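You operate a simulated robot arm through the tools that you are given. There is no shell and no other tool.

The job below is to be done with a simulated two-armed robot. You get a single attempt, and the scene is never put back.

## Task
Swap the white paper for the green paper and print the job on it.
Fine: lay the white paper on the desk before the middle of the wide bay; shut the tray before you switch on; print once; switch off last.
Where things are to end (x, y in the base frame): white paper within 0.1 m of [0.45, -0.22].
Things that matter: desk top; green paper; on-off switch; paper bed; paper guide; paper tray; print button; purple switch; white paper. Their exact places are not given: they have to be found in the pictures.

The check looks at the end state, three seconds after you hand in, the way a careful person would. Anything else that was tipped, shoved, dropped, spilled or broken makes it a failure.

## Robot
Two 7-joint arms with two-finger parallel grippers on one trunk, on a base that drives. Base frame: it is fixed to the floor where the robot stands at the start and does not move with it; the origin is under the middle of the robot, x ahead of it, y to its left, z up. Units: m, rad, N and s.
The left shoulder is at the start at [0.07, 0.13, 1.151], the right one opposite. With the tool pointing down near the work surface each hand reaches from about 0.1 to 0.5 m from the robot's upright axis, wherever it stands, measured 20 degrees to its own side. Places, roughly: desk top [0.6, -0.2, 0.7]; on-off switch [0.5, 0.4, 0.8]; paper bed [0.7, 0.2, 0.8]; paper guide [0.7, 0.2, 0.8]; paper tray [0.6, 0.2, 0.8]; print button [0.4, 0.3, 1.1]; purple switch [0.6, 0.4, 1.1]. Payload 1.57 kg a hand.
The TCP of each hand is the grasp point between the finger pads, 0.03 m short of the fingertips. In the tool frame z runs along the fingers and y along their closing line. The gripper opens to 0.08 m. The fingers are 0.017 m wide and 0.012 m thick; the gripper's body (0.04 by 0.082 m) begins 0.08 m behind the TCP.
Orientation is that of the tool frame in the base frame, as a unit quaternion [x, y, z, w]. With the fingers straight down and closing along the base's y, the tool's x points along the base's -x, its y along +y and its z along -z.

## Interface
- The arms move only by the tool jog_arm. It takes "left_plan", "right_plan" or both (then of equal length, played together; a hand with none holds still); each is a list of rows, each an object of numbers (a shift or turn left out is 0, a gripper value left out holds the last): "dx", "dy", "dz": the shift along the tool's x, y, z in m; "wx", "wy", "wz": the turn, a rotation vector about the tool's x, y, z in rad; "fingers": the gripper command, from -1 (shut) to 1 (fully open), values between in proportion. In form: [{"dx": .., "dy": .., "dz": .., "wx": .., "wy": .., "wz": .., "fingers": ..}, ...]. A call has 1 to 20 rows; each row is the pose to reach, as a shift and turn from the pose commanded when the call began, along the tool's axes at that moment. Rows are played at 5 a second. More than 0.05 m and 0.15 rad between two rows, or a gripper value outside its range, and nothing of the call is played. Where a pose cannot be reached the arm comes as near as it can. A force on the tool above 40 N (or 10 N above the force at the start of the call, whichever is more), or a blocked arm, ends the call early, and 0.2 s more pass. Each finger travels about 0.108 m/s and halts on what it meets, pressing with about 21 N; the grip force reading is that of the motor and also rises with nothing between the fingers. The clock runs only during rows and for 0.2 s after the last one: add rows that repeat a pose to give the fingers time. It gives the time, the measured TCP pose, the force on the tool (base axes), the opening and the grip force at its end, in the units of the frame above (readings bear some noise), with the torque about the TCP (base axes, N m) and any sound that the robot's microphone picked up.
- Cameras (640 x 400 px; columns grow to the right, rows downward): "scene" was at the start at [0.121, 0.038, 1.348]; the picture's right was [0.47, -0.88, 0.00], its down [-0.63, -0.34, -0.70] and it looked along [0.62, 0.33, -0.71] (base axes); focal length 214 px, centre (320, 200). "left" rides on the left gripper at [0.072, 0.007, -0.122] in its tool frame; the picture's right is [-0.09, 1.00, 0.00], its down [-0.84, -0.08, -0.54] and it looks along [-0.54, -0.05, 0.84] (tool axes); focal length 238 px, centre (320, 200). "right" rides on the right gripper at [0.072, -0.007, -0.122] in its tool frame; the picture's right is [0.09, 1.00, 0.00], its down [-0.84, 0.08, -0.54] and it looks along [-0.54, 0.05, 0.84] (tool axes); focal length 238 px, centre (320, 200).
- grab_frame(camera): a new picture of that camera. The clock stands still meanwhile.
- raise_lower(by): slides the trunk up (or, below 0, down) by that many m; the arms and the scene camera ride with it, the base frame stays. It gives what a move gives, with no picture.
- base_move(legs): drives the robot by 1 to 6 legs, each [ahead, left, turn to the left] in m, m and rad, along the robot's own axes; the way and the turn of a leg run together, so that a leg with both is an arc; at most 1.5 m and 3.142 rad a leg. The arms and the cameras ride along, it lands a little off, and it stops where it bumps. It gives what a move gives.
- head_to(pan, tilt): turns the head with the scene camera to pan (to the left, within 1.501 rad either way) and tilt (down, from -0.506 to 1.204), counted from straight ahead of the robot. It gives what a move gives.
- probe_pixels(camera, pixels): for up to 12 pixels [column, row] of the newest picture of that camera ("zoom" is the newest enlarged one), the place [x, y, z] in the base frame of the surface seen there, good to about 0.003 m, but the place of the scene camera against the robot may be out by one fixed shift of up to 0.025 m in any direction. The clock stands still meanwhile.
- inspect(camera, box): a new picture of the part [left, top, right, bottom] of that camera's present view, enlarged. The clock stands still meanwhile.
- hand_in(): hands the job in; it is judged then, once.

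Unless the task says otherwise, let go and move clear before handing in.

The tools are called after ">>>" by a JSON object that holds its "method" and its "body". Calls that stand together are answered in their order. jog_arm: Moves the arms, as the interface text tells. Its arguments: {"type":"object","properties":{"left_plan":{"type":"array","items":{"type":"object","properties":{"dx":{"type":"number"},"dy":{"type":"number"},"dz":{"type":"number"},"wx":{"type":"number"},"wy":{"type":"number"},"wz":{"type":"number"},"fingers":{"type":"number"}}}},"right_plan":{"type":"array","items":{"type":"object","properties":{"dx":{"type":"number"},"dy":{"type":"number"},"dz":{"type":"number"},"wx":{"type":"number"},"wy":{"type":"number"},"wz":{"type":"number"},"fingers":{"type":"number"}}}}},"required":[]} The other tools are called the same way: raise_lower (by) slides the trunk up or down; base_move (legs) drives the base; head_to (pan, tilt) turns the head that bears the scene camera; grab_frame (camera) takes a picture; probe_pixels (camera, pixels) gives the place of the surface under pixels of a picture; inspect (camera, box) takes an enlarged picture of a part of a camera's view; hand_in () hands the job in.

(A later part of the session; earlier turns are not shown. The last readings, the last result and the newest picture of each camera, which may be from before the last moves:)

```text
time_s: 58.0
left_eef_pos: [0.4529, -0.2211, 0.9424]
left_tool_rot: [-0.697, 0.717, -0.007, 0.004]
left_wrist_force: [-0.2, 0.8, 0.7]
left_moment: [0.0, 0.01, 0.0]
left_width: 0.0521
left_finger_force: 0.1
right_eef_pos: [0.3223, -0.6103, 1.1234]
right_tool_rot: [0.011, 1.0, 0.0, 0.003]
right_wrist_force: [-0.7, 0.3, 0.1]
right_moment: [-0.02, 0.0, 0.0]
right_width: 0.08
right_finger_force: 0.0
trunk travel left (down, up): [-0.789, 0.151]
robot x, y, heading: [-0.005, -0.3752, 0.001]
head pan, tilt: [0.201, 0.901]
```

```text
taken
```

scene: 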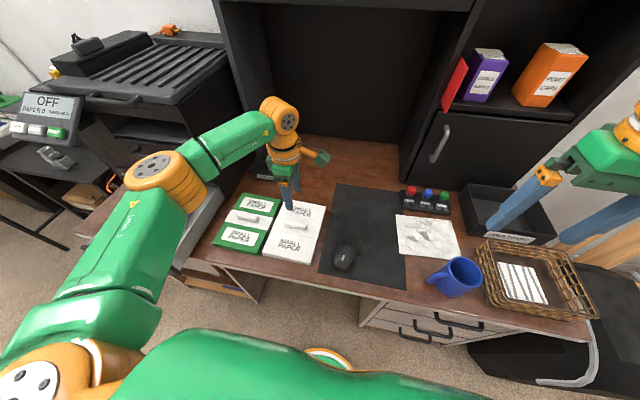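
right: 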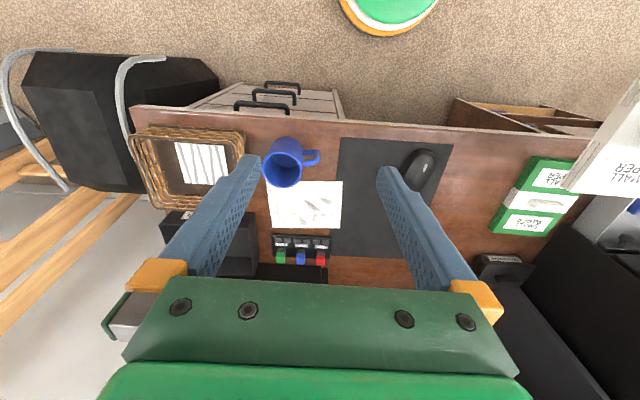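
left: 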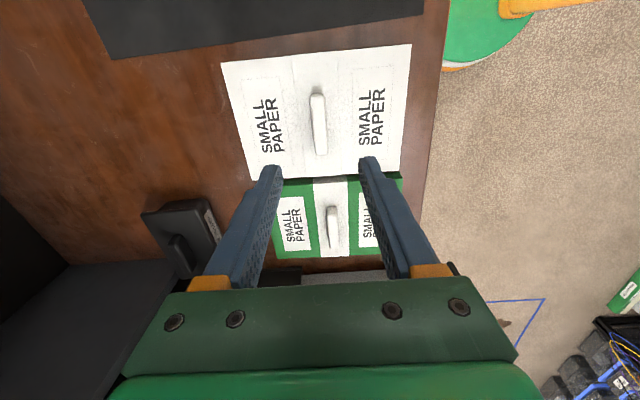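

The white paper lies flat between the green pack and the pad, centred at about (0.457, -0.219). Next I'll drive left to bring the green pack into the left hand's easy reach.

>>> {"method": "base_move", "body": {"legs": [[0, 0.15, 0]]}}

>>> {"method": "grab_frame", "body": {"camera": "left"}}

```text
time_s: 59.4
left_eef_pos: [0.452, -0.0673, 0.9415]
left_tool_rot: [-0.698, 0.716, -0.006, 0.005]
left_wrist_force: [-0.4, 0.0, -0.3]
left_moment: [0.05, -0.01, -0.04]
left_width: 0.0523
left_finger_force: 0.1
right_eef_pos: [0.3218, -0.4569, 1.122]
right_tool_rot: [0.01, 1.0, 0.0, 0.004]
right_wrist_force: [0.4, 0.0, 0.5]
right_moment: [0.03, -0.03, 0.03]
right_width: 0.0797
right_finger_force: 0.0
trunk travel left (down, up): [-0.789, 0.151]
robot x, y, heading: [-0.0028, -0.221, 0.004]
head pan, tilt: [0.201, 0.901]
```

```text
taken
```

left: 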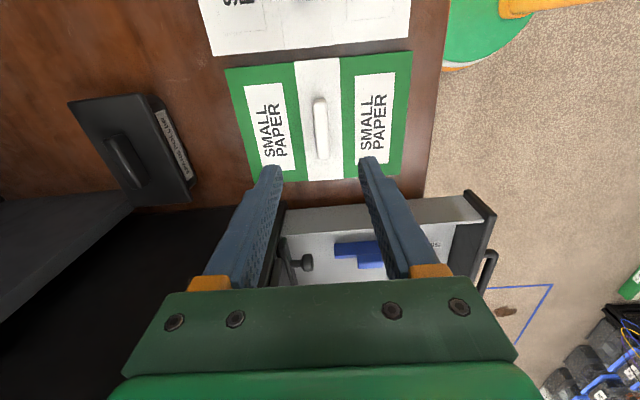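

>>> {"method": "probe_pixels", "body": {"camera": "left", "pixels": [[319, 102], [324, 153], [321, 128], [228, 70], [410, 54], [260, 182], [300, 100], [340, 80], [215, 52], [410, 36]]}}

>>> {"method": "inspect", "body": {"camera": "left", "box": [200, 0, 460, 200]}}

```text
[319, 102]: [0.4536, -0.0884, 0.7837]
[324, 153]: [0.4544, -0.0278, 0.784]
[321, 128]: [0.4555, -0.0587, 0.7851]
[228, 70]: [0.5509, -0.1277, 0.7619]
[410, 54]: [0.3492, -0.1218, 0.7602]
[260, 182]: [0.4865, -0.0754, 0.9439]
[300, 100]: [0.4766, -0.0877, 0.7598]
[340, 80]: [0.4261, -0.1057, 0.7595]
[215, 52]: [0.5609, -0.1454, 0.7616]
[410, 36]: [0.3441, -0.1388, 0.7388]
```

```text
2.00 times, centred on (330, 100) of left
```

zoom: 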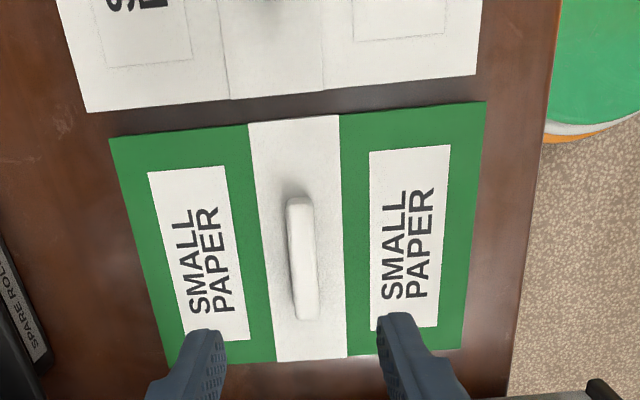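

The green ridge is centred at (0.454, -0.058), top z 0.784. I'll descend to z≈0.795 and grip.

>>> {"method": "jog_arm", "body": {"left_plan": [{"dx": -0.009, "dy": -0.002, "dz": 0.03}, {"dx": -0.009, "dy": -0.002, "dz": 0.07}, {"dx": -0.009, "dy": -0.002, "dz": 0.11}, {"dx": -0.009, "dy": -0.002, "dz": 0.135}, {"dx": -0.009, "dy": -0.002, "dz": 0.146}, {"dx": -0.009, "dy": -0.002, "dz": 0.146, "fingers": -1}, {"dx": -0.009, "dy": -0.002, "dz": 0.146, "fingers": -1}, {"dx": -0.009, "dy": -0.002, "dz": 0.146, "fingers": -1}, {"dx": -0.009, "dy": -0.002, "dz": 0.146, "fingers": -1}]}}

>>> {"method": "grab_frame", "body": {"camera": "left"}}

```text
time_s: 61.4
left_eef_pos: [0.4568, -0.0569, 0.7974]
left_tool_rot: [-0.699, 0.715, -0.007, 0.004]
left_wrist_force: [-1.8, 0.4, 0.2]
left_moment: [0.17, 0.39, -0.02]
left_width: 0.0159
left_finger_force: 21.0
right_eef_pos: [0.3229, -0.4547, 1.1231]
right_tool_rot: [0.01, 1.0, -0.001, 0.004]
right_wrist_force: [-0.3, -0.5, 0.4]
right_moment: [0.02, 0.02, 0.03]
right_width: 0.08
right_finger_force: 0.1
trunk travel left (down, up): [-0.789, 0.151]
robot x, y, heading: [-0.0023, -0.2193, 0.009]
head pan, tilt: [0.201, 0.901]
```

```text
taken
```

left: 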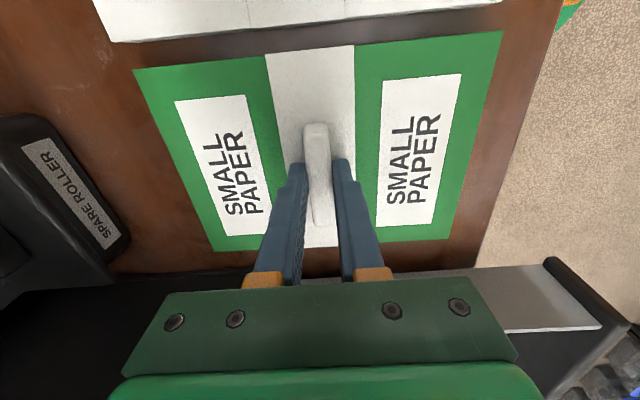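

Green is gripped (opening 0.0159). I'll lift straight up, then draw back.

>>> {"method": "jog_arm", "body": {"left_plan": [{"dz": -0.01}, {"dz": -0.03}, {"dz": -0.06}, {"dz": -0.1}, {"dz": -0.14}, {"dz": -0.15, "dy": 0.04}, {"dz": -0.15, "dy": 0.08}, {"dz": -0.15, "dy": 0.12}]}}

>>> {"method": "grab_frame", "body": {"camera": "scene"}}

```text
time_s: 63.2
left_eef_pos: [0.3346, -0.0509, 0.945]
left_tool_rot: [-0.699, 0.715, -0.006, 0.004]
left_wrist_force: [-0.6, 0.7, -5.0]
left_moment: [0.0, -0.02, 0.02]
left_width: 0.0157
left_finger_force: 21.2
right_eef_pos: [0.3223, -0.4531, 1.1242]
right_tool_rot: [0.01, 1.0, -0.001, 0.003]
right_wrist_force: [0.3, 0.8, 0.6]
right_moment: [-0.01, -0.02, 0.0]
right_width: 0.0799
right_finger_force: 0.1
trunk travel left (down, up): [-0.789, 0.151]
robot x, y, heading: [-0.0006, -0.2203, 0.003]
head pan, tilt: [0.201, 0.901]
```

```text
taken
```

scene: 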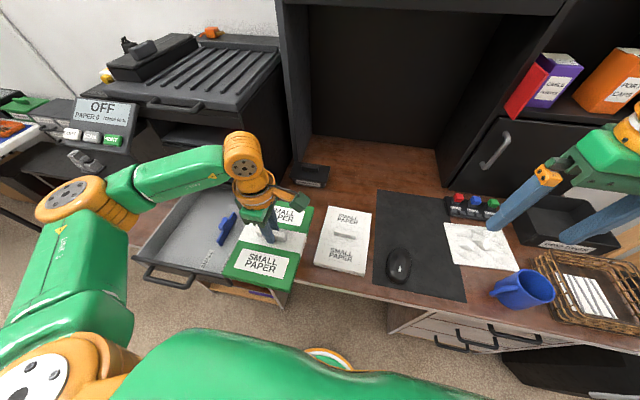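

Green is carried (load about 5 N), and the white paper stays alone beside the pad. I'll drive left to bring it to the tray.

>>> {"method": "base_move", "body": {"legs": [[0, 0.22, 0]]}}

>>> {"method": "grab_frame", "body": {"camera": "scene"}}

>>> {"method": "grab_frame", "body": {"camera": "left"}}

```text
time_s: 64.9
left_eef_pos: [0.335, 0.1681, 0.9459]
left_tool_rot: [-0.699, 0.715, -0.006, 0.005]
left_wrist_force: [-0.2, -0.7, -4.3]
left_moment: [-0.02, 0.01, -0.01]
left_width: 0.0158
left_finger_force: 21.0
right_eef_pos: [0.3219, -0.2351, 1.1228]
right_tool_rot: [0.01, 1.0, 0.0, 0.003]
right_wrist_force: [-0.7, 0.9, 0.3]
right_moment: [0.07, 0.01, -0.03]
right_width: 0.0799
right_finger_force: 0.1
trunk travel left (down, up): [-0.789, 0.151]
robot x, y, heading: [-0.0073, 0.0025, 0.005]
head pan, tilt: [0.201, 0.901]
```

```text
taken
```

scene: 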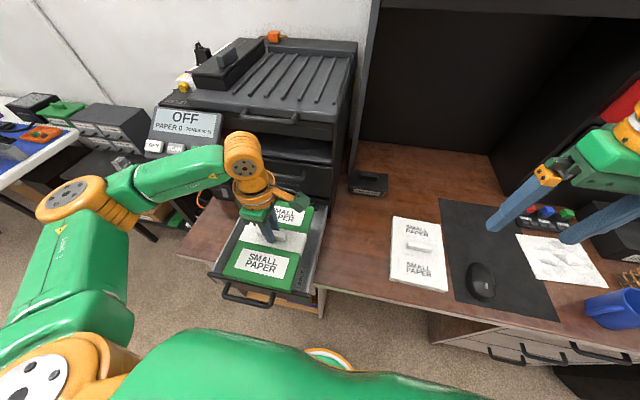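

```text
taken
```

left: 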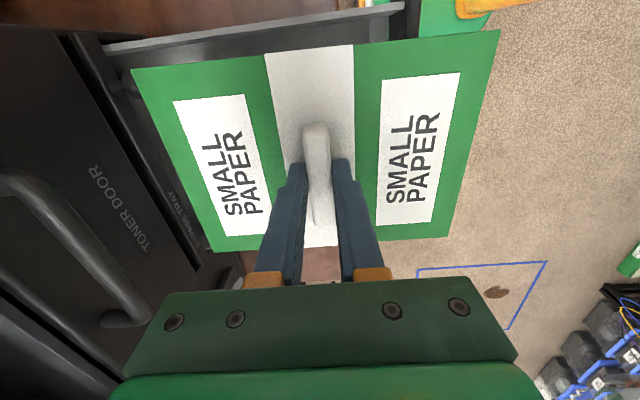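

Green hangs over the tray at (0.335, 0.168). I'll centre it over the bed at (0.380, 0.238), square it with a small turn, and look again before lowering.

>>> {"method": "jog_arm", "body": {"left_plan": [{"dx": -0.025, "dy": -0.015, "wz": -0.012}, {"dx": -0.05, "dy": -0.03, "wz": -0.023}, {"dx": -0.071, "dy": -0.0434, "wz": -0.023}, {"dx": -0.071, "dy": -0.0434, "dz": 0.03, "wz": -0.023}, {"dx": -0.071, "dy": -0.0434, "dz": 0.045, "wz": -0.023}]}}

>>> {"method": "grab_frame", "body": {"camera": "left"}}

>>> {"method": "inspect", "body": {"camera": "scene", "box": [180, 160, 360, 320]}}

```text
time_s: 66.1
left_eef_pos: [0.3821, 0.2414, 0.9012]
left_tool_rot: [0.707, -0.707, 0.006, -0.003]
left_wrist_force: [0.3, -0.5, -4.7]
left_moment: [-0.01, 0.01, 0.01]
left_width: 0.0159
left_finger_force: 21.2
right_eef_pos: [0.3233, -0.2317, 1.1238]
right_tool_rot: [0.01, 1.0, -0.001, 0.003]
right_wrist_force: [0.3, 0.0, 0.6]
right_moment: [0.0, -0.01, -0.01]
right_width: 0.08
right_finger_force: 0.1
trunk travel left (down, up): [-0.789, 0.151]
robot x, y, heading: [-0.0051, 0.0002, 0.008]
head pan, tilt: [0.201, 0.901]
```

```text
taken
```

left: 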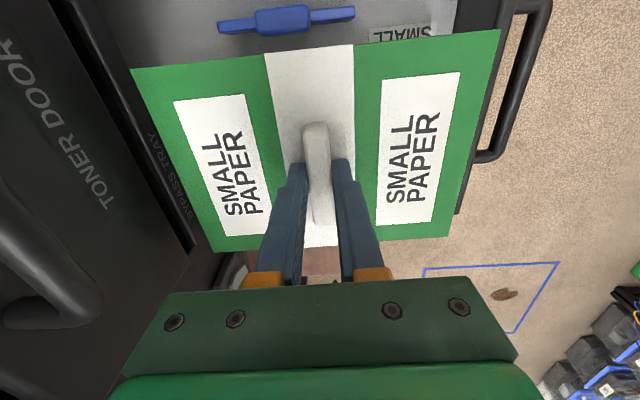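

```text
2.50 times, centred on (270, 240) of scene
```

zoom: 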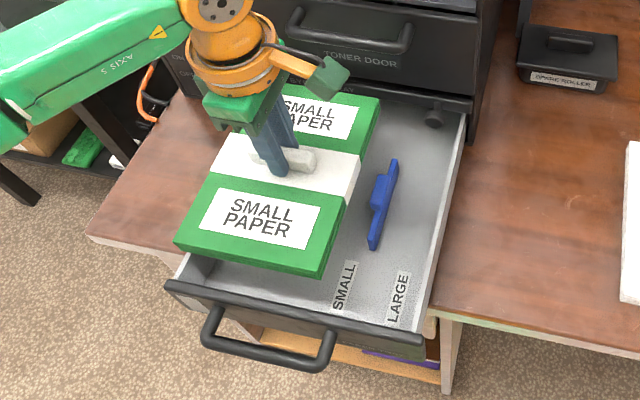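

>>> {"method": "probe_pixels", "body": {"camera": "left", "pixels": [[136, 74], [496, 36], [215, 248], [446, 234], [285, 17], [230, 26], [350, 13], [500, 120], [520, 60], [240, 257], [400, 30]]}}

>>> {"method": "probe_pixels", "body": {"camera": "scene", "pixels": [[325, 200], [270, 272], [310, 275], [256, 265]]}}

```text
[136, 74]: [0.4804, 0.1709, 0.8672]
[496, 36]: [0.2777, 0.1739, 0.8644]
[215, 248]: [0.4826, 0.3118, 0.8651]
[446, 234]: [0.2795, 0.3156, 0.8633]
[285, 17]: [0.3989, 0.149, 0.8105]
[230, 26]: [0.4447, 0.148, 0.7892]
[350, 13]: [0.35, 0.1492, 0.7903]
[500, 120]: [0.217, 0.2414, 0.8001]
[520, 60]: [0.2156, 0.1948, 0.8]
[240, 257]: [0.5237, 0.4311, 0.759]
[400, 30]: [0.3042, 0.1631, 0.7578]
```

```text
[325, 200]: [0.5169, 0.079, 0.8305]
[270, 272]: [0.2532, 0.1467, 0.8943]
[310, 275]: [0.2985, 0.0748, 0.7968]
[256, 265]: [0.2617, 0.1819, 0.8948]
```

The tray hasn't moved (guide still at y≈0.149, x≈0.399), and green spans y 0.172–0.314, squarely over the bed. I'll shift 2.5 mm off the left wall and lower it.

>>> {"method": "jog_arm", "body": {"left_plan": [{"dx": 0.0025, "dz": 0.02}, {"dx": 0.0025, "dz": 0.045}, {"dx": 0.0025, "dz": 0.065}, {"dx": 0.0025, "dz": 0.076}, {"dx": 0.0025, "dz": 0.08}]}}

>>> {"method": "grab_frame", "body": {"camera": "left"}}

```text
time_s: 67.3
left_eef_pos: [0.3814, 0.2377, 0.8188]
left_tool_rot: [0.708, -0.707, 0.007, -0.002]
left_wrist_force: [0.1, 0.0, -5.4]
left_moment: [-0.04, 0.01, -0.01]
left_width: 0.0157
left_finger_force: 21.3
right_eef_pos: [0.3223, -0.2323, 1.1231]
right_tool_rot: [0.01, 1.0, -0.001, 0.003]
right_wrist_force: [-0.8, 0.5, 0.4]
right_moment: [-0.02, 0.0, -0.02]
right_width: 0.0798
right_finger_force: 0.0
trunk travel left (down, up): [-0.789, 0.151]
robot x, y, heading: [-0.0055, -0.0057, 0.001]
head pan, tilt: [0.201, 0.901]
```

```text
taken
```

left: 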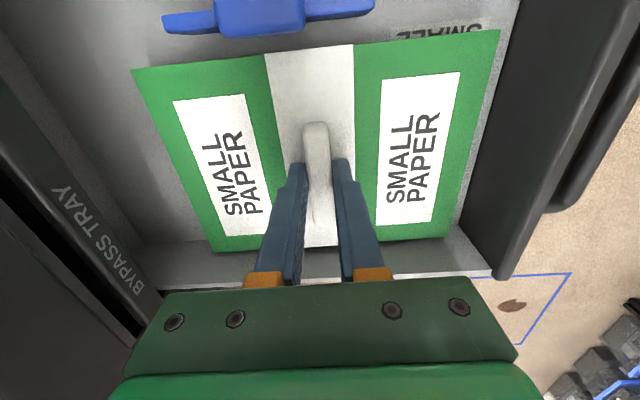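

Green is inside the tray walls and not yet touching (load still -5 N). I'll take the last millimetres.

>>> {"method": "jog_arm", "body": {"left_plan": [{"dz": 0.002}, {"dz": 0.004}, {"dz": 0.005}]}}

```text
time_s: 68.1
left_eef_pos: [0.3821, 0.2367, 0.8166]
left_tool_rot: [0.708, -0.707, 0.007, -0.003]
left_wrist_force: [1.2, 1.7, 1.8]
left_moment: [0.3, 0.42, -0.1]
left_width: 0.0156
left_finger_force: 21.2
right_eef_pos: [0.3231, -0.2318, 1.1242]
right_tool_rot: [0.01, 1.0, -0.001, 0.003]
right_wrist_force: [-0.2, -0.8, 0.7]
right_moment: [-0.01, -0.02, 0.0]
right_width: 0.0802
right_finger_force: 0.0
trunk travel left (down, up): [-0.789, 0.151]
robot x, y, heading: [-0.0069, 0.0026, 0.007]
head pan, tilt: [0.201, 0.901]
```

The load turned to +1.8 N, so the bed carries the paper. I'll open and lift away.

>>> {"method": "jog_arm", "body": {"left_plan": [{"fingers": 0.3}, {"fingers": 0.3}, {"fingers": 0.3}, {"dz": -0.03}, {"dz": -0.07}, {"dz": -0.11}, {"dz": -0.12, "dy": 0.02}]}}

>>> {"method": "grab_frame", "body": {"camera": "left"}}

>>> {"method": "inspect", "body": {"camera": "scene", "box": [120, 90, 360, 320]}}

```text
time_s: 69.7
left_eef_pos: [0.3562, 0.2364, 0.9394]
left_tool_rot: [-0.706, 0.708, -0.008, 0.004]
left_wrist_force: [-0.9, 0.0, -0.3]
left_moment: [-0.01, 0.0, 0.0]
left_width: 0.0519
left_finger_force: 0.1
right_eef_pos: [0.3216, -0.2325, 1.1233]
right_tool_rot: [0.009, 1.0, -0.001, 0.004]
right_wrist_force: [-0.6, -0.2, -0.1]
right_moment: [0.0, 0.0, 0.0]
right_width: 0.08
right_finger_force: 0.0
trunk travel left (down, up): [-0.789, 0.151]
robot x, y, heading: [-0.0031, -0.0017, 0.008]
head pan, tilt: [0.201, 0.901]
```

```text
taken
```

left: 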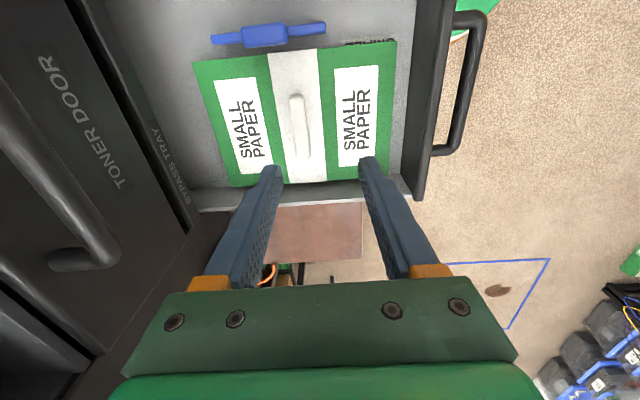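

```text
1.74 times, centred on (240, 205) of scene
```

zoom: 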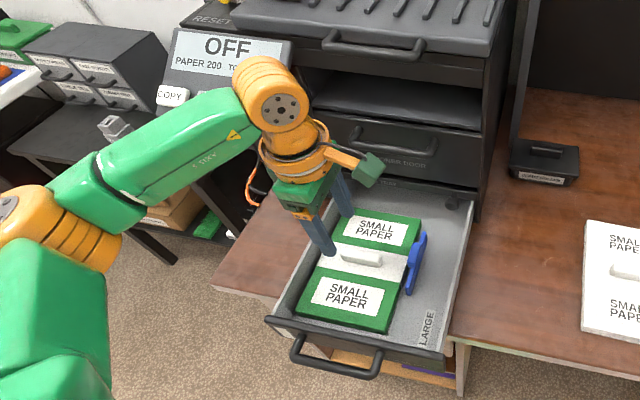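

The display now reads "PAPER 200" and green lies in the bed. I'll measure the gap between the guide at (265,35) and the paper's right edge.

>>> {"method": "inspect", "body": {"camera": "left", "box": [180, 0, 480, 200]}}

>>> {"method": "probe_pixels", "body": {"camera": "left", "pixels": [[197, 64], [260, 56], [330, 49], [394, 43], [265, 46], [265, 35], [265, 26], [225, 44], [310, 33], [235, 186], [390, 178], [300, 190]]}}

```text
2.00 times, centred on (330, 100) of left
```

zoom: 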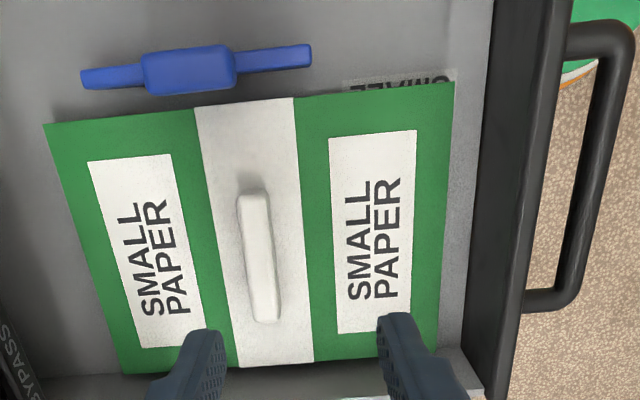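

```text
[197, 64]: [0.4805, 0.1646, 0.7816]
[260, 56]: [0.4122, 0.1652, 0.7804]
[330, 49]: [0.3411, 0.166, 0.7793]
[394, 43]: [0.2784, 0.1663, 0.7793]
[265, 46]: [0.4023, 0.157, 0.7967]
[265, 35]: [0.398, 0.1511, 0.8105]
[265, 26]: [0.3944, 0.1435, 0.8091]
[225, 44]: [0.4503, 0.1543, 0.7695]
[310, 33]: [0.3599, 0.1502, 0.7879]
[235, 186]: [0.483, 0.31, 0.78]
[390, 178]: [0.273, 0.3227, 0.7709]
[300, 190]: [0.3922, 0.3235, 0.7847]
```

The paper's right edge is at y≈0.165 and the guide's faces at y≈0.154–0.157, a gap of about 1 cm. I'll close the fingers, go down in the empty strip right of the guide, and push it snug to the paper.

>>> {"method": "jog_arm", "body": {"left_plan": [{"dx": 0.04, "dy": -0.015, "fingers": -1}, {"dx": 0.08, "dy": -0.03, "fingers": -1}, {"dx": 0.1214, "dy": -0.043}, {"dx": 0.1214, "dy": -0.043, "dz": 0.04}, {"dx": 0.1214, "dy": -0.043, "dz": 0.08}, {"dx": 0.1214, "dy": -0.043, "dz": 0.09}]}}

>>> {"method": "grab_frame", "body": {"camera": "left"}}

>>> {"method": "inspect", "body": {"camera": "scene", "box": [180, 130, 380, 310]}}

```text
time_s: 71.1
left_eef_pos: [0.4047, 0.1175, 0.8469]
left_tool_rot: [-0.707, 0.707, -0.007, 0.005]
left_wrist_force: [0.2, -0.3, 0.2]
left_moment: [0.01, -0.04, 0.02]
left_width: 0.0001
left_finger_force: 21.1
right_eef_pos: [0.322, -0.2341, 1.1243]
right_tool_rot: [0.009, 1.0, -0.001, 0.004]
right_wrist_force: [-0.8, -0.2, 0.0]
right_moment: [-0.02, 0.01, -0.01]
right_width: 0.0801
right_finger_force: 0.1
trunk travel left (down, up): [-0.789, 0.151]
robot x, y, heading: [-0.0071, -0.0016, 0.002]
head pan, tilt: [0.201, 0.901]
```

```text
taken
```

left: 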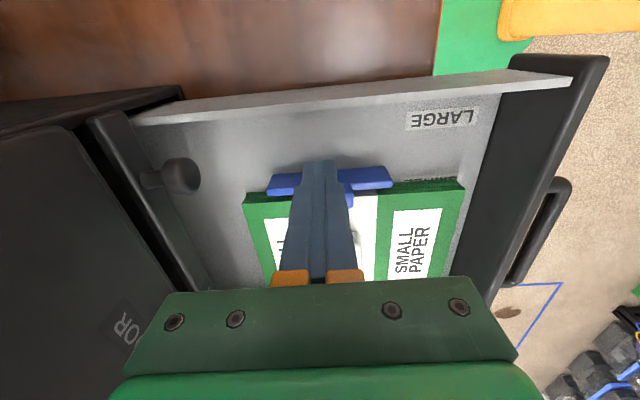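

```text
2.22 times, centred on (280, 220) of scene
```

zoom: 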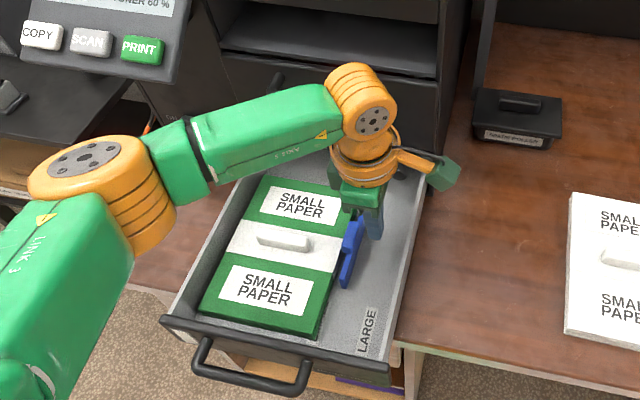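

The closed fingers are right of the guide, over the bare tray floor. I'll go down to z≈0.805 and then push left in small steps.

>>> {"method": "jog_arm", "body": {"left_plan": [{"dy": 0.006, "dz": 0.02}, {"dy": 0.006, "dz": 0.042}, {"dx": -0.006, "dy": 0.006, "dz": 0.042}, {"dx": -0.012, "dy": 0.006, "dz": 0.042}, {"dx": -0.016, "dy": 0.006, "dz": 0.042}]}}

>>> {"method": "grab_frame", "body": {"camera": "left"}}

```text
time_s: 72.3
left_eef_pos: [0.3988, 0.1317, 0.8042]
left_tool_rot: [-0.707, 0.707, -0.007, 0.004]
left_wrist_force: [1.0, 0.5, -0.3]
left_moment: [0.0, 0.01, -0.04]
left_width: 0.0002
left_finger_force: 21.0
right_eef_pos: [0.322, -0.2341, 1.1231]
right_tool_rot: [0.009, 1.0, -0.001, 0.003]
right_wrist_force: [0.7, -1.3, -0.8]
right_moment: [0.0, 0.01, -0.02]
right_width: 0.0802
right_finger_force: 0.1
trunk travel left (down, up): [-0.789, 0.151]
robot x, y, heading: [-0.0087, 0.0038, 0.008]
head pan, tilt: [0.201, 0.901]
```

```text
taken
```

left: 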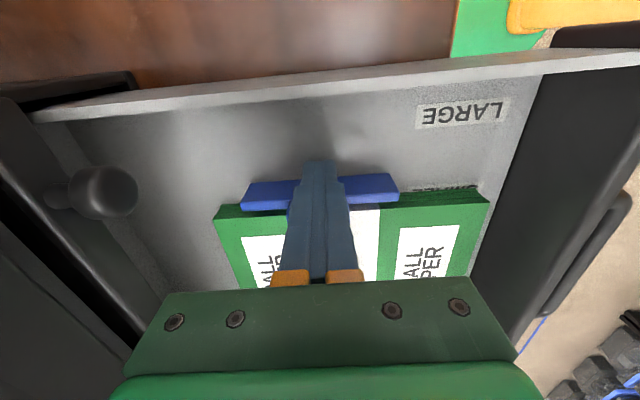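

No contact yet. I'll push on in 2 mm steps and read the side force.

>>> {"method": "jog_arm", "body": {"left_plan": [{"dx": -0.002}, {"dx": -0.004}, {"dx": -0.006}, {"dx": -0.008}]}}

>>> {"method": "grab_frame", "body": {"camera": "left"}}

```text
time_s: 73.3
left_eef_pos: [0.3989, 0.1352, 0.8055]
left_tool_rot: [-0.707, 0.708, -0.005, 0.005]
left_wrist_force: [-2.5, -16.7, -5.8]
left_moment: [0.02, -0.04, 0.0]
left_width: 0.0
left_finger_force: 20.8
right_eef_pos: [0.3211, -0.2386, 1.1224]
right_tool_rot: [0.01, 1.0, 0.002, 0.004]
right_wrist_force: [0.0, 0.3, -0.9]
right_moment: [-0.02, 0.01, 0.02]
right_width: 0.0801
right_finger_force: 0.2
trunk travel left (down, up): [-0.789, 0.151]
robot x, y, heading: [-0.0032, 0.0003, 0.003]
head pan, tilt: [0.201, 0.901]
```

```text
taken
```

left: 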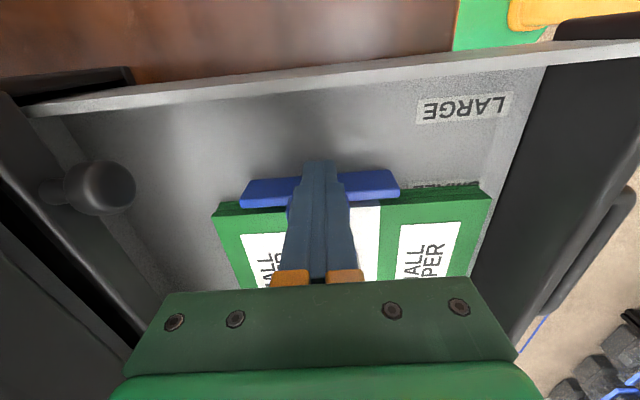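

The side force rose to 17 N after only 3.5 mm of travel. I'll back off and measure whether the guide itself moved.

>>> {"method": "jog_arm", "body": {"left_plan": [{"dx": 0.01}, {"dx": 0.02}, {"dx": 0.02, "dz": -0.04}, {"dx": 0.01, "dz": -0.08}, {"dx": -0.03, "dz": -0.11}, {"dx": -0.07, "dz": -0.13}, {"dx": -0.1, "dy": 0.03, "dz": -0.14}]}}

>>> {"method": "grab_frame", "body": {"camera": "left"}}

```text
time_s: 74.9
left_eef_pos: [0.3634, 0.2423, 0.9413]
left_tool_rot: [0.707, -0.707, 0.008, -0.004]
left_wrist_force: [0.7, 0.4, -0.3]
left_moment: [0.01, -0.05, -0.02]
left_width: 0.0001
left_finger_force: 21.1
right_eef_pos: [0.3206, -0.2315, 1.1243]
right_tool_rot: [0.009, 1.0, -0.002, 0.004]
right_wrist_force: [0.1, -0.2, -0.9]
right_moment: [-0.01, -0.03, 0.0]
right_width: 0.08
right_finger_force: 0.0
trunk travel left (down, up): [-0.789, 0.151]
robot x, y, heading: [-0.0038, 0.0028, 0.01]
head pan, tilt: [0.201, 0.901]
```

```text
taken
```

left: 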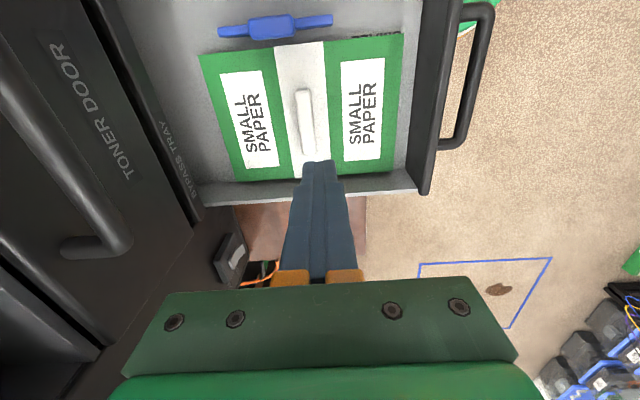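

>>> {"method": "probe_pixels", "body": {"camera": "left", "pixels": [[202, 56], [265, 49], [337, 42], [401, 36], [272, 38], [272, 28], [272, 19], [230, 36], [315, 26], [240, 178], [385, 168], [310, 190]]}}

>>> {"method": "inspect", "body": {"camera": "left", "box": [180, 0, 440, 200]}}

>>> {"method": "inspect", "body": {"camera": "scene", "box": [180, 170, 360, 310]}}

```text
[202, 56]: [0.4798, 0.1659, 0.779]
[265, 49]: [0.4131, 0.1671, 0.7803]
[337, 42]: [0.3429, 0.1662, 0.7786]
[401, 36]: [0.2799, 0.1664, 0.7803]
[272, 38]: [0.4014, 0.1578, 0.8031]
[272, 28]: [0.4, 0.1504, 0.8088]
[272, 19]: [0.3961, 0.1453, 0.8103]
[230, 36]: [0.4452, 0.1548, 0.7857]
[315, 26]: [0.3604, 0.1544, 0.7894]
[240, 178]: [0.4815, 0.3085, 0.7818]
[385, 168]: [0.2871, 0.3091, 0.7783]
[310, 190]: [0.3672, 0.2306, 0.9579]
```

```text
2.00 times, centred on (310, 100) of left
```

zoom: 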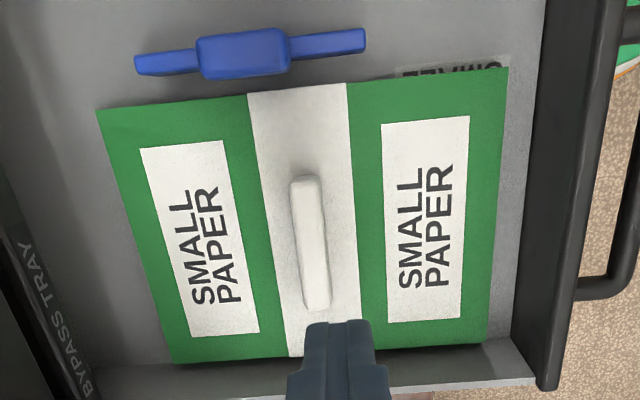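

```text
2.86 times, centred on (270, 240) of scene
```

zoom: 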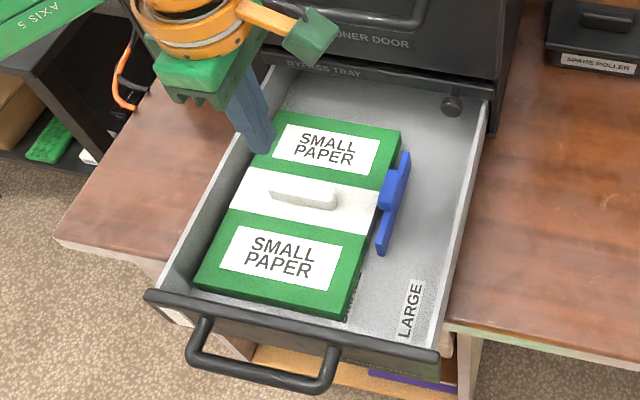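

The guide didn't move (still y≈0.150), so it is either at its SMALL stop or stiff. I'll try one firmer but still limited push to be sure.

>>> {"method": "jog_arm", "body": {"left_plan": [{"dx": 0.04, "dy": -0.012}, {"dx": 0.08, "dy": -0.024}, {"dx": 0.124, "dy": -0.036}, {"dx": 0.124, "dy": -0.036, "dz": 0.045}, {"dx": 0.124, "dy": -0.036, "dz": 0.09}, {"dx": 0.124, "dy": -0.036, "dz": 0.135}, {"dx": 0.115, "dy": -0.036, "dz": 0.137}, {"dx": 0.108, "dy": -0.036, "dz": 0.137}]}}

>>> {"method": "jog_arm", "body": {"left_plan": [{"dx": -0.003}, {"dx": -0.006}, {"dx": -0.009}, {"dx": -0.01}]}}

>>> {"method": "grab_frame", "body": {"camera": "left"}}

```text
time_s: 76.7
left_eef_pos: [0.4058, 0.1315, 0.8076]
left_tool_rot: [0.708, -0.707, 0.007, -0.004]
left_wrist_force: [0.1, 0.6, -0.4]
left_moment: [0.0, 0.0, 0.02]
left_width: 0.0001
left_finger_force: 21.0
right_eef_pos: [0.3221, -0.2336, 1.1237]
right_tool_rot: [0.01, 1.0, 0.0, 0.003]
right_wrist_force: [0.0, 0.5, 0.6]
right_moment: [0.02, -0.01, 0.01]
right_width: 0.0801
right_finger_force: 0.1
trunk travel left (down, up): [-0.789, 0.151]
robot x, y, heading: [-0.0075, -0.0006, 0.005]
head pan, tilt: [0.201, 0.901]
```

```text
time_s: 77.7
left_eef_pos: [0.4052, 0.1351, 0.8089]
left_tool_rot: [-0.706, 0.708, -0.005, 0.004]
left_wrist_force: [-2.8, -21.4, -8.2]
left_moment: [-0.12, -0.01, 0.06]
left_width: 0.0
left_finger_force: 21.3
right_eef_pos: [0.3221, -0.2423, 1.1226]
right_tool_rot: [0.011, 1.0, 0.003, 0.003]
right_wrist_force: [-0.2, -0.1, 0.2]
right_moment: [-0.01, -0.01, 0.0]
right_width: 0.0798
right_finger_force: 0.1
trunk travel left (down, up): [-0.789, 0.151]
robot x, y, heading: [-0.0059, 0.0015, 0.006]
head pan, tilt: [0.201, 0.901]
```

```text
taken
```

left: 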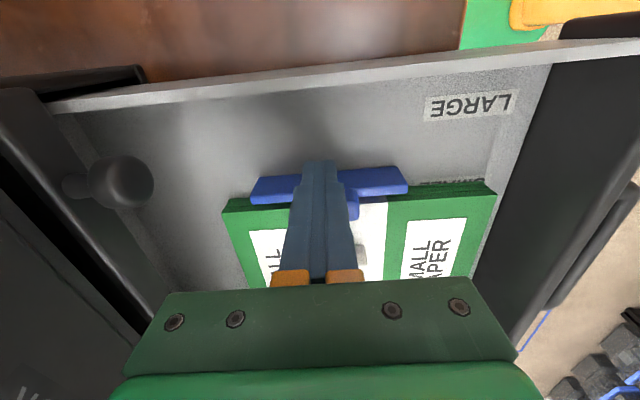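

At 21 N the guide still stands at exactly the same place, so it's at its SMALL stop, which is right for this paper. I'll withdraw the hand, then back the base off to grip the handle for closing.

>>> {"method": "jog_arm", "body": {"left_plan": [{"dx": 0.01}, {"dx": 0.018}, {"dx": 0.018, "dz": -0.04}, {"dx": 0.01, "dz": -0.08}, {"dx": -0.03, "dz": -0.12, "dy": 0.02}, {"dx": -0.065, "dz": -0.15, "dy": 0.05}, {"dx": -0.1, "dz": -0.16, "dy": 0.08}, {"dx": -0.1, "dz": -0.16, "dy": 0.1}]}}

>>> {"method": "base_move", "body": {"legs": [[-0.13, 0, 0]]}}

>>> {"method": "grab_frame", "body": {"camera": "scene"}}

```text
refused: row 5 steps farther than a row can; nothing moved
```

```text
time_s: 79.0
left_eef_pos: [0.2802, 0.1417, 0.8065]
left_tool_rot: [0.708, -0.706, 0.004, -0.003]
left_wrist_force: [0.8, -0.6, -0.7]
left_moment: [0.01, 0.01, 0.02]
left_width: 0.0
left_finger_force: 21.2
right_eef_pos: [0.1998, -0.2342, 1.1212]
right_tool_rot: [0.009, 1.0, 0.0, 0.001]
right_wrist_force: [0.7, -1.2, 0.8]
right_moment: [-0.01, 0.03, -0.02]
right_width: 0.0801
right_finger_force: 0.1
trunk travel left (down, up): [-0.789, 0.151]
robot x, y, heading: [-0.133, -0.0034, 0.009]
head pan, tilt: [0.201, 0.901]
```

```text
taken
```

scene: 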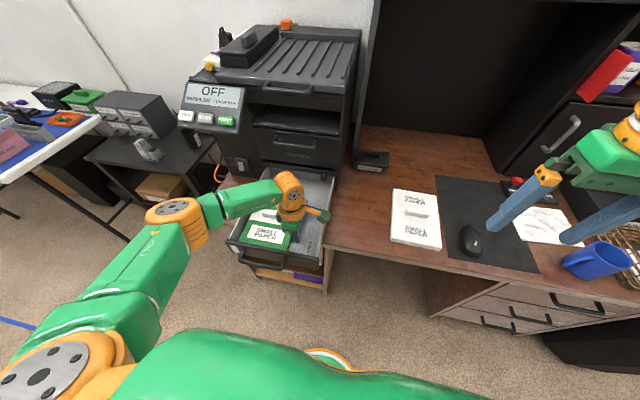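

My retreat was refused for too large a step, and the base then drove back with the fingers still inside the tray. The hand is now at (0.280, 0.142) and unloaded. I'll check what that did to the guide, paper and tray.

>>> {"method": "inspect", "body": {"camera": "scene", "box": [200, 150, 380, 290]}}

>>> {"method": "grab_frame", "body": {"camera": "left"}}

```text
2.86 times, centred on (290, 220) of scene
```

zoom: 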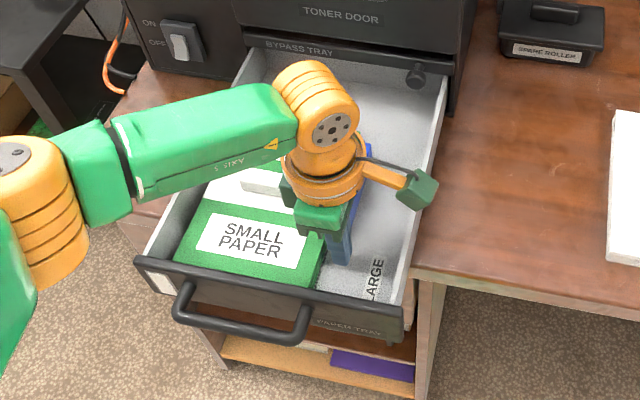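

```text
taken
```

left: 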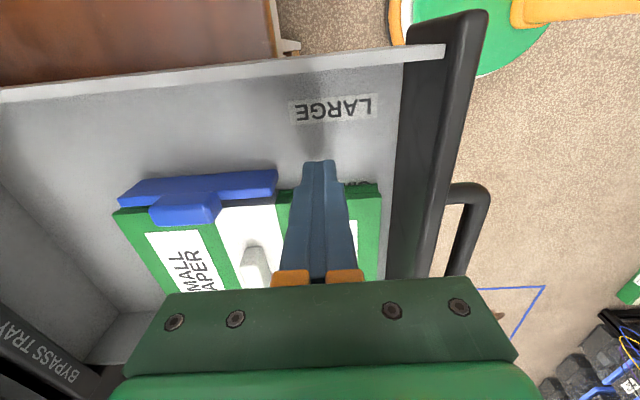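

Nothing was disturbed: the guide, paper and tray are as before. I'll lift straight out now, in permitted steps.

>>> {"method": "jog_arm", "body": {"left_plan": [{"dx": 0.008}, {"dx": 0.008, "dz": -0.04}, {"dx": 0.008, "dz": -0.08}, {"dx": 0.0, "dz": -0.12}, {"dx": -0.03, "dz": -0.15}, {"dx": -0.07, "dz": -0.15}, {"dx": -0.08, "dz": -0.15}]}}

>>> {"method": "grab_frame", "body": {"camera": "left"}}

```text
time_s: 80.6
left_eef_pos: [0.2758, 0.2246, 0.9586]
left_tool_rot: [0.708, -0.706, 0.007, -0.004]
left_wrist_force: [-0.2, 0.2, -0.7]
left_moment: [0.02, -0.04, 0.01]
left_width: 0.0002
left_finger_force: 20.9
right_eef_pos: [0.1963, -0.2332, 1.1228]
right_tool_rot: [0.009, 1.0, 0.0, 0.003]
right_wrist_force: [0.3, -1.0, 0.2]
right_moment: [0.0, 0.01, 0.0]
right_width: 0.0799
right_finger_force: 0.0
trunk travel left (down, up): [-0.789, 0.151]
robot x, y, heading: [-0.1339, -0.0027, 0.007]
head pan, tilt: [0.201, 0.901]
```

```text
taken
```

left: 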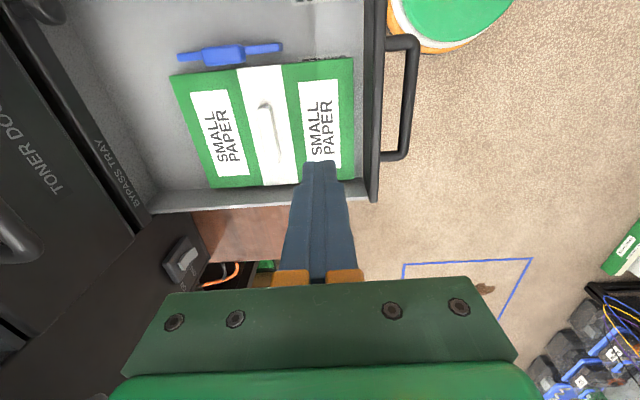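

>>> {"method": "probe_pixels", "body": {"camera": "left", "pixels": [[175, 77], [350, 60], [212, 186], [225, 54], [225, 44], [270, 48], [185, 58], [411, 80], [406, 120], [403, 150], [378, 100], [372, 150]]}}

```text
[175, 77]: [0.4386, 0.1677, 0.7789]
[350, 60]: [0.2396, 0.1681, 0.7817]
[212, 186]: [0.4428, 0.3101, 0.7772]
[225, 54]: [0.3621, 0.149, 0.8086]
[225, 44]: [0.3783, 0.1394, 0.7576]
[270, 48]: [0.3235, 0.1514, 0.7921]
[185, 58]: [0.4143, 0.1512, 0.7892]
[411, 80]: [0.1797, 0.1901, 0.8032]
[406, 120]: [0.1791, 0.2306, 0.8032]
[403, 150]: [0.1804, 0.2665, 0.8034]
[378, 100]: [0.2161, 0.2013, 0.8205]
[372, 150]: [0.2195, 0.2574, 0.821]
```

The tray was dragged about 4 cm further out (bar now at x≈0.177), still guided, and the paper and guide are in place. I'll back the base a bit more and pitch the left hand forward to grip the bar for closing.

>>> {"method": "base_move", "body": {"legs": [[-0.06, 0, 0]]}}

>>> {"method": "jog_arm", "body": {"left_plan": [{"wx": 0.14, "fingers": -0.1}, {"wx": 0.28, "dz": 0.01}, {"wx": 0.42, "dz": 0.02}, {"wx": 0.56, "dz": 0.03}, {"wx": 0.7, "dz": 0.04}, {"wx": 0.84, "dz": 0.05}, {"wx": 0.98, "dz": 0.058}, {"wx": 1.05, "dz": 0.058}]}}

```text
time_s: 81.5
left_eef_pos: [0.2203, 0.2247, 0.9575]
left_tool_rot: [0.708, -0.706, 0.004, -0.002]
left_wrist_force: [0.6, 0.5, -0.4]
left_moment: [0.03, 0.01, 0.0]
left_width: 0.0
left_finger_force: 21.6
right_eef_pos: [0.1404, -0.2335, 1.1229]
right_tool_rot: [0.009, 1.0, 0.0, 0.001]
right_wrist_force: [-0.5, -0.6, -0.3]
right_moment: [-0.03, 0.03, 0.0]
right_width: 0.0801
right_finger_force: 0.2
trunk travel left (down, up): [-0.789, 0.151]
robot x, y, heading: [-0.1928, -0.0023, 0.011]
head pan, tilt: [0.201, 0.901]
```

```text
time_s: 83.3
left_eef_pos: [0.2189, 0.2142, 0.9129]
left_tool_rot: [-0.642, 0.654, -0.289, 0.277]
left_wrist_force: [0.2, 0.8, 0.2]
left_moment: [0.02, -0.04, 0.01]
left_width: 0.0358
left_finger_force: 0.0
left hand out of reach, approached as far as the arm can: row 6, 7, 8
right_eef_pos: [0.1347, -0.2333, 1.1234]
right_tool_rot: [0.009, 1.0, -0.001, 0.004]
right_wrist_force: [-0.2, -0.1, -0.1]
right_moment: [-0.01, -0.01, 0.01]
right_width: 0.0799
right_finger_force: 0.0
trunk travel left (down, up): [-0.789, 0.151]
robot x, y, heading: [-0.1945, 0.0006, 0.004]
head pan, tilt: [0.201, 0.901]
```

The hand is pitched about 47° and stalls at that height; the rest should come lower down. I'll go back and down to a standoff in front of the bar while finishing the pitch.

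>>> {"method": "jog_arm", "body": {"left_plan": [{"dz": -0.0154, "dy": 0.0231, "dx": -0.001}, {"dz": -0.0308, "dy": 0.0462, "dx": -0.002}, {"dz": -0.037, "dy": 0.0725, "dx": -0.003, "wx": 0.05}, {"dz": -0.0434, "dy": 0.0988, "dx": -0.003, "wx": 0.1}, {"dz": -0.0199, "dy": 0.1262, "dx": -0.003, "wx": 0.22}, {"dz": -0.0199, "dy": 0.1262, "dx": -0.003, "wx": 0.22}]}}

>>> {"method": "grab_frame", "body": {"camera": "left"}}

```text
time_s: 84.7
left_eef_pos: [0.1172, 0.2163, 0.8332]
left_tool_rot: [-0.608, 0.619, -0.359, 0.345]
left_wrist_force: [0.6, 0.4, 0.0]
left_moment: [-0.01, 0.03, 0.0]
left_width: 0.036
left_finger_force: 0.0
right_eef_pos: [0.1358, -0.2339, 1.1237]
right_tool_rot: [0.009, 1.0, -0.001, 0.004]
right_wrist_force: [0.2, -0.4, 0.4]
right_moment: [0.01, -0.01, -0.01]
right_width: 0.08
right_finger_force: 0.0
trunk travel left (down, up): [-0.789, 0.151]
robot x, y, heading: [-0.1912, 0.0019, 0.009]
head pan, tilt: [0.201, 0.901]
```

```text
taken
```

left: 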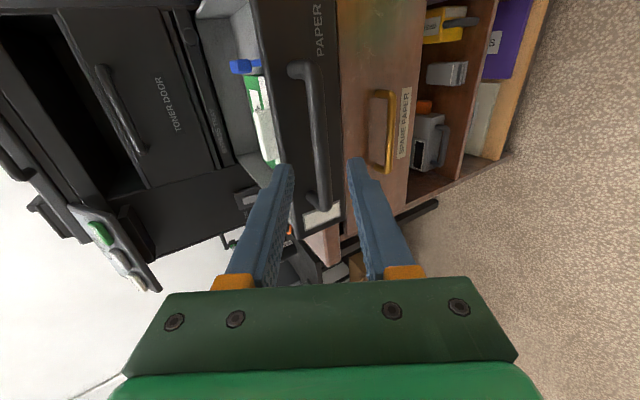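

>>> {"method": "probe_pixels", "body": {"camera": "left", "pixels": [[312, 90], [317, 120], [321, 150], [325, 180], [290, 130], [335, 130]]}}

```text
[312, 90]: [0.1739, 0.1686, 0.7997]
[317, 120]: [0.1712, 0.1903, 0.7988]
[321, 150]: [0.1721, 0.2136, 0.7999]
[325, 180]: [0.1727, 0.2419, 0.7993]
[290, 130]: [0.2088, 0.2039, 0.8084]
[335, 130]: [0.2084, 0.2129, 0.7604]
```

The bar's near surface is at x≈0.172, z≈0.80, between the fingers. I'll advance and grip.

>>> {"method": "jog_arm", "body": {"left_plan": [{"dz": 0.02, "dy": 0.001}, {"dz": 0.04, "dy": 0.001}, {"dz": 0.055, "dy": 0.001}, {"dz": 0.055, "dy": 0.001, "fingers": -1}, {"dz": 0.055, "dy": 0.001, "fingers": -1}, {"dz": 0.055, "dy": 0.001, "fingers": -1}]}}

```text
time_s: 86.1
left_eef_pos: [0.1667, 0.2158, 0.8054]
left_tool_rot: [-0.608, 0.619, -0.358, 0.346]
left_wrist_force: [4.7, 0.8, 6.0]
left_moment: [-0.36, -0.11, -0.04]
left_width: 0.0137
left_finger_force: 30.5
right_eef_pos: [0.1352, -0.2338, 1.1231]
right_tool_rot: [0.009, 1.0, -0.001, 0.004]
right_wrist_force: [-0.2, 0.6, 0.7]
right_moment: [0.0, 0.0, 0.02]
right_width: 0.0798
right_finger_force: 0.1
trunk travel left (down, up): [-0.789, 0.151]
robot x, y, heading: [-0.1902, -0.0029, 0.002]
head pan, tilt: [0.201, 0.901]
```

The bar is gripped. I'll push forward about 10 cm with the arm, gently.

>>> {"method": "jog_arm", "body": {"left_plan": [{"dz": 0.0086, "dy": -0.0051}, {"dz": 0.0173, "dy": -0.0101}, {"dz": 0.0259, "dy": -0.0152}, {"dz": 0.0345, "dy": -0.0202}, {"dz": 0.0432, "dy": -0.0253}, {"dz": 0.0518, "dy": -0.0304}, {"dz": 0.0605, "dy": -0.0354}, {"dz": 0.0691, "dy": -0.0405}, {"dz": 0.0777, "dy": -0.0455}, {"dz": 0.0864, "dy": -0.0506}]}}

>>> {"method": "grab_frame", "body": {"camera": "scene"}}

```text
time_s: 88.3
left_eef_pos: [0.2648, 0.217, 0.8039]
left_tool_rot: [-0.608, 0.617, -0.36, 0.346]
left_wrist_force: [-1.4, 2.7, -0.4]
left_moment: [-0.03, 0.04, 0.48]
left_width: 0.0139
left_finger_force: 29.6
right_eef_pos: [0.1345, -0.2327, 1.1239]
right_tool_rot: [0.009, 1.0, -0.001, 0.003]
right_wrist_force: [-0.2, 0.1, 0.5]
right_moment: [0.02, -0.01, 0.02]
right_width: 0.0801
right_finger_force: 0.0
trunk travel left (down, up): [-0.789, 0.151]
robot x, y, heading: [-0.191, 0.0019, 0.008]
head pan, tilt: [0.201, 0.901]
```

```text
taken
```

scene: 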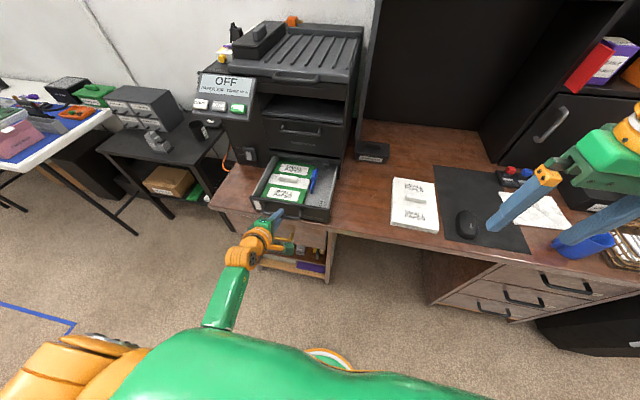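

The tray slides in with low force. I'll drive the base forward 15 cm with the grip held, then finish with the arm.

>>> {"method": "base_move", "body": {"legs": [[0.15, 0, 0]]}}

>>> {"method": "grab_frame", "body": {"camera": "scene"}}

```text
time_s: 89.7
left_eef_pos: [0.4152, 0.2159, 0.8039]
left_tool_rot: [-0.608, 0.618, -0.359, 0.346]
left_wrist_force: [-3.4, -2.1, 2.3]
left_moment: [-0.25, 0.03, -0.05]
left_width: 0.0138
left_finger_force: 30.7
right_eef_pos: [0.2864, -0.2326, 1.1232]
right_tool_rot: [0.008, 1.0, 0.0, 0.004]
right_wrist_force: [-0.2, 0.3, 0.5]
right_moment: [0.01, 0.02, -0.01]
right_width: 0.0799
right_finger_force: 0.1
trunk travel left (down, up): [-0.789, 0.151]
robot x, y, heading: [-0.0407, 0.0013, 0.007]
head pan, tilt: [0.201, 0.901]
```

```text
taken
```

scene: 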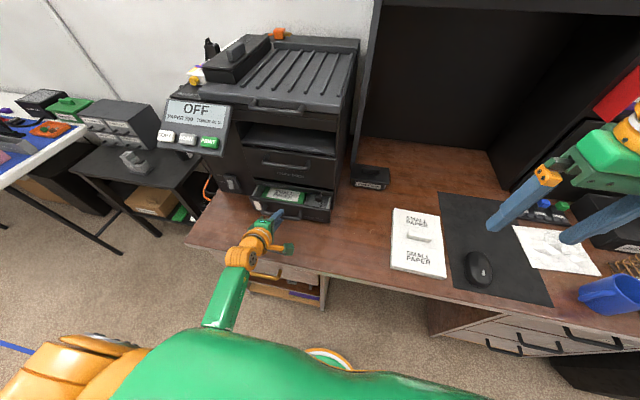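

About 5 cm remains. I'll push the rest with the arm in 1 cm steps until it meets its stop.

>>> {"method": "jog_arm", "body": {"left_plan": [{"dz": 0.0086, "dy": -0.0051}, {"dz": 0.0173, "dy": -0.0101}, {"dz": 0.0259, "dy": -0.0152}, {"dz": 0.0345, "dy": -0.0202}, {"dz": 0.0389, "dy": -0.0228}, {"dz": 0.0432, "dy": -0.0253}]}}

>>> {"method": "grab_frame", "body": {"camera": "left"}}

```text
time_s: 91.1
left_eef_pos: [0.4656, 0.217, 0.8045]
left_tool_rot: [-0.607, 0.618, -0.359, 0.347]
left_wrist_force: [3.6, 5.7, 11.7]
left_moment: [-0.11, -0.17, 0.3]
left_width: 0.0137
left_finger_force: 29.8
right_eef_pos: [0.2842, -0.2315, 1.1251]
right_tool_rot: [0.008, 1.0, -0.001, 0.004]
right_wrist_force: [0.3, -0.4, 0.2]
right_moment: [0.04, 0.02, -0.02]
right_width: 0.0804
right_finger_force: 0.0
trunk travel left (down, up): [-0.789, 0.151]
robot x, y, heading: [-0.0349, 0.0047, 0.009]
head pan, tilt: [0.201, 0.901]
```

```text
taken
```

left: 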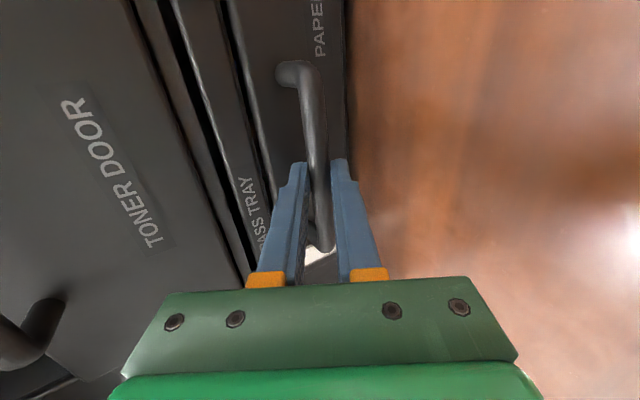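

The TCP is at x=0.4656, equal to its value when the tray was first gripped shut (0.4657). I'll press 4 mm more to confirm the stop.

>>> {"method": "jog_arm", "body": {"left_plan": [{"dz": 0.0017, "dy": -0.001}, {"dz": 0.0035, "dy": -0.002}, {"dz": 0.0043, "dy": -0.0025}]}}

>>> {"method": "inspect", "body": {"camera": "scene", "box": [180, 80, 360, 240]}}

```text
time_s: 91.9
left_eef_pos: [0.467, 0.2162, 0.8061]
left_tool_rot: [-0.609, 0.618, -0.359, 0.344]
left_wrist_force: [-13.0, 2.4, 1.7]
left_moment: [0.23, 0.09, 0.79]
left_width: 0.0138
left_finger_force: 29.8
right_eef_pos: [0.2826, -0.2316, 1.1258]
right_tool_rot: [0.008, 1.0, -0.001, 0.006]
right_wrist_force: [-0.2, -0.6, 0.1]
right_moment: [0.02, 0.0, -0.01]
right_width: 0.0802
right_finger_force: 0.0
trunk travel left (down, up): [-0.789, 0.151]
robot x, y, heading: [-0.0434, -0.0003, 0.012]
head pan, tilt: [0.201, 0.901]
```

```text
2.50 times, centred on (270, 160) of scene
```

zoom: 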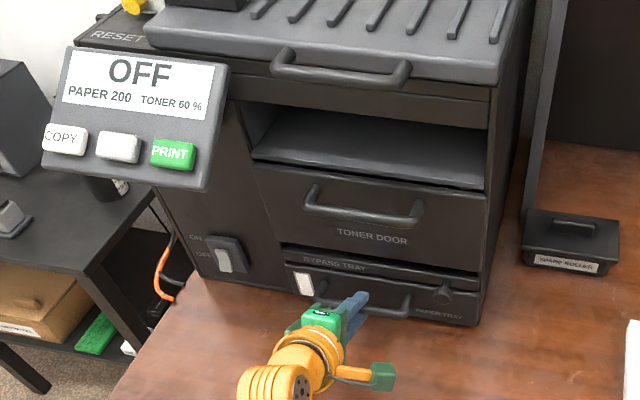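

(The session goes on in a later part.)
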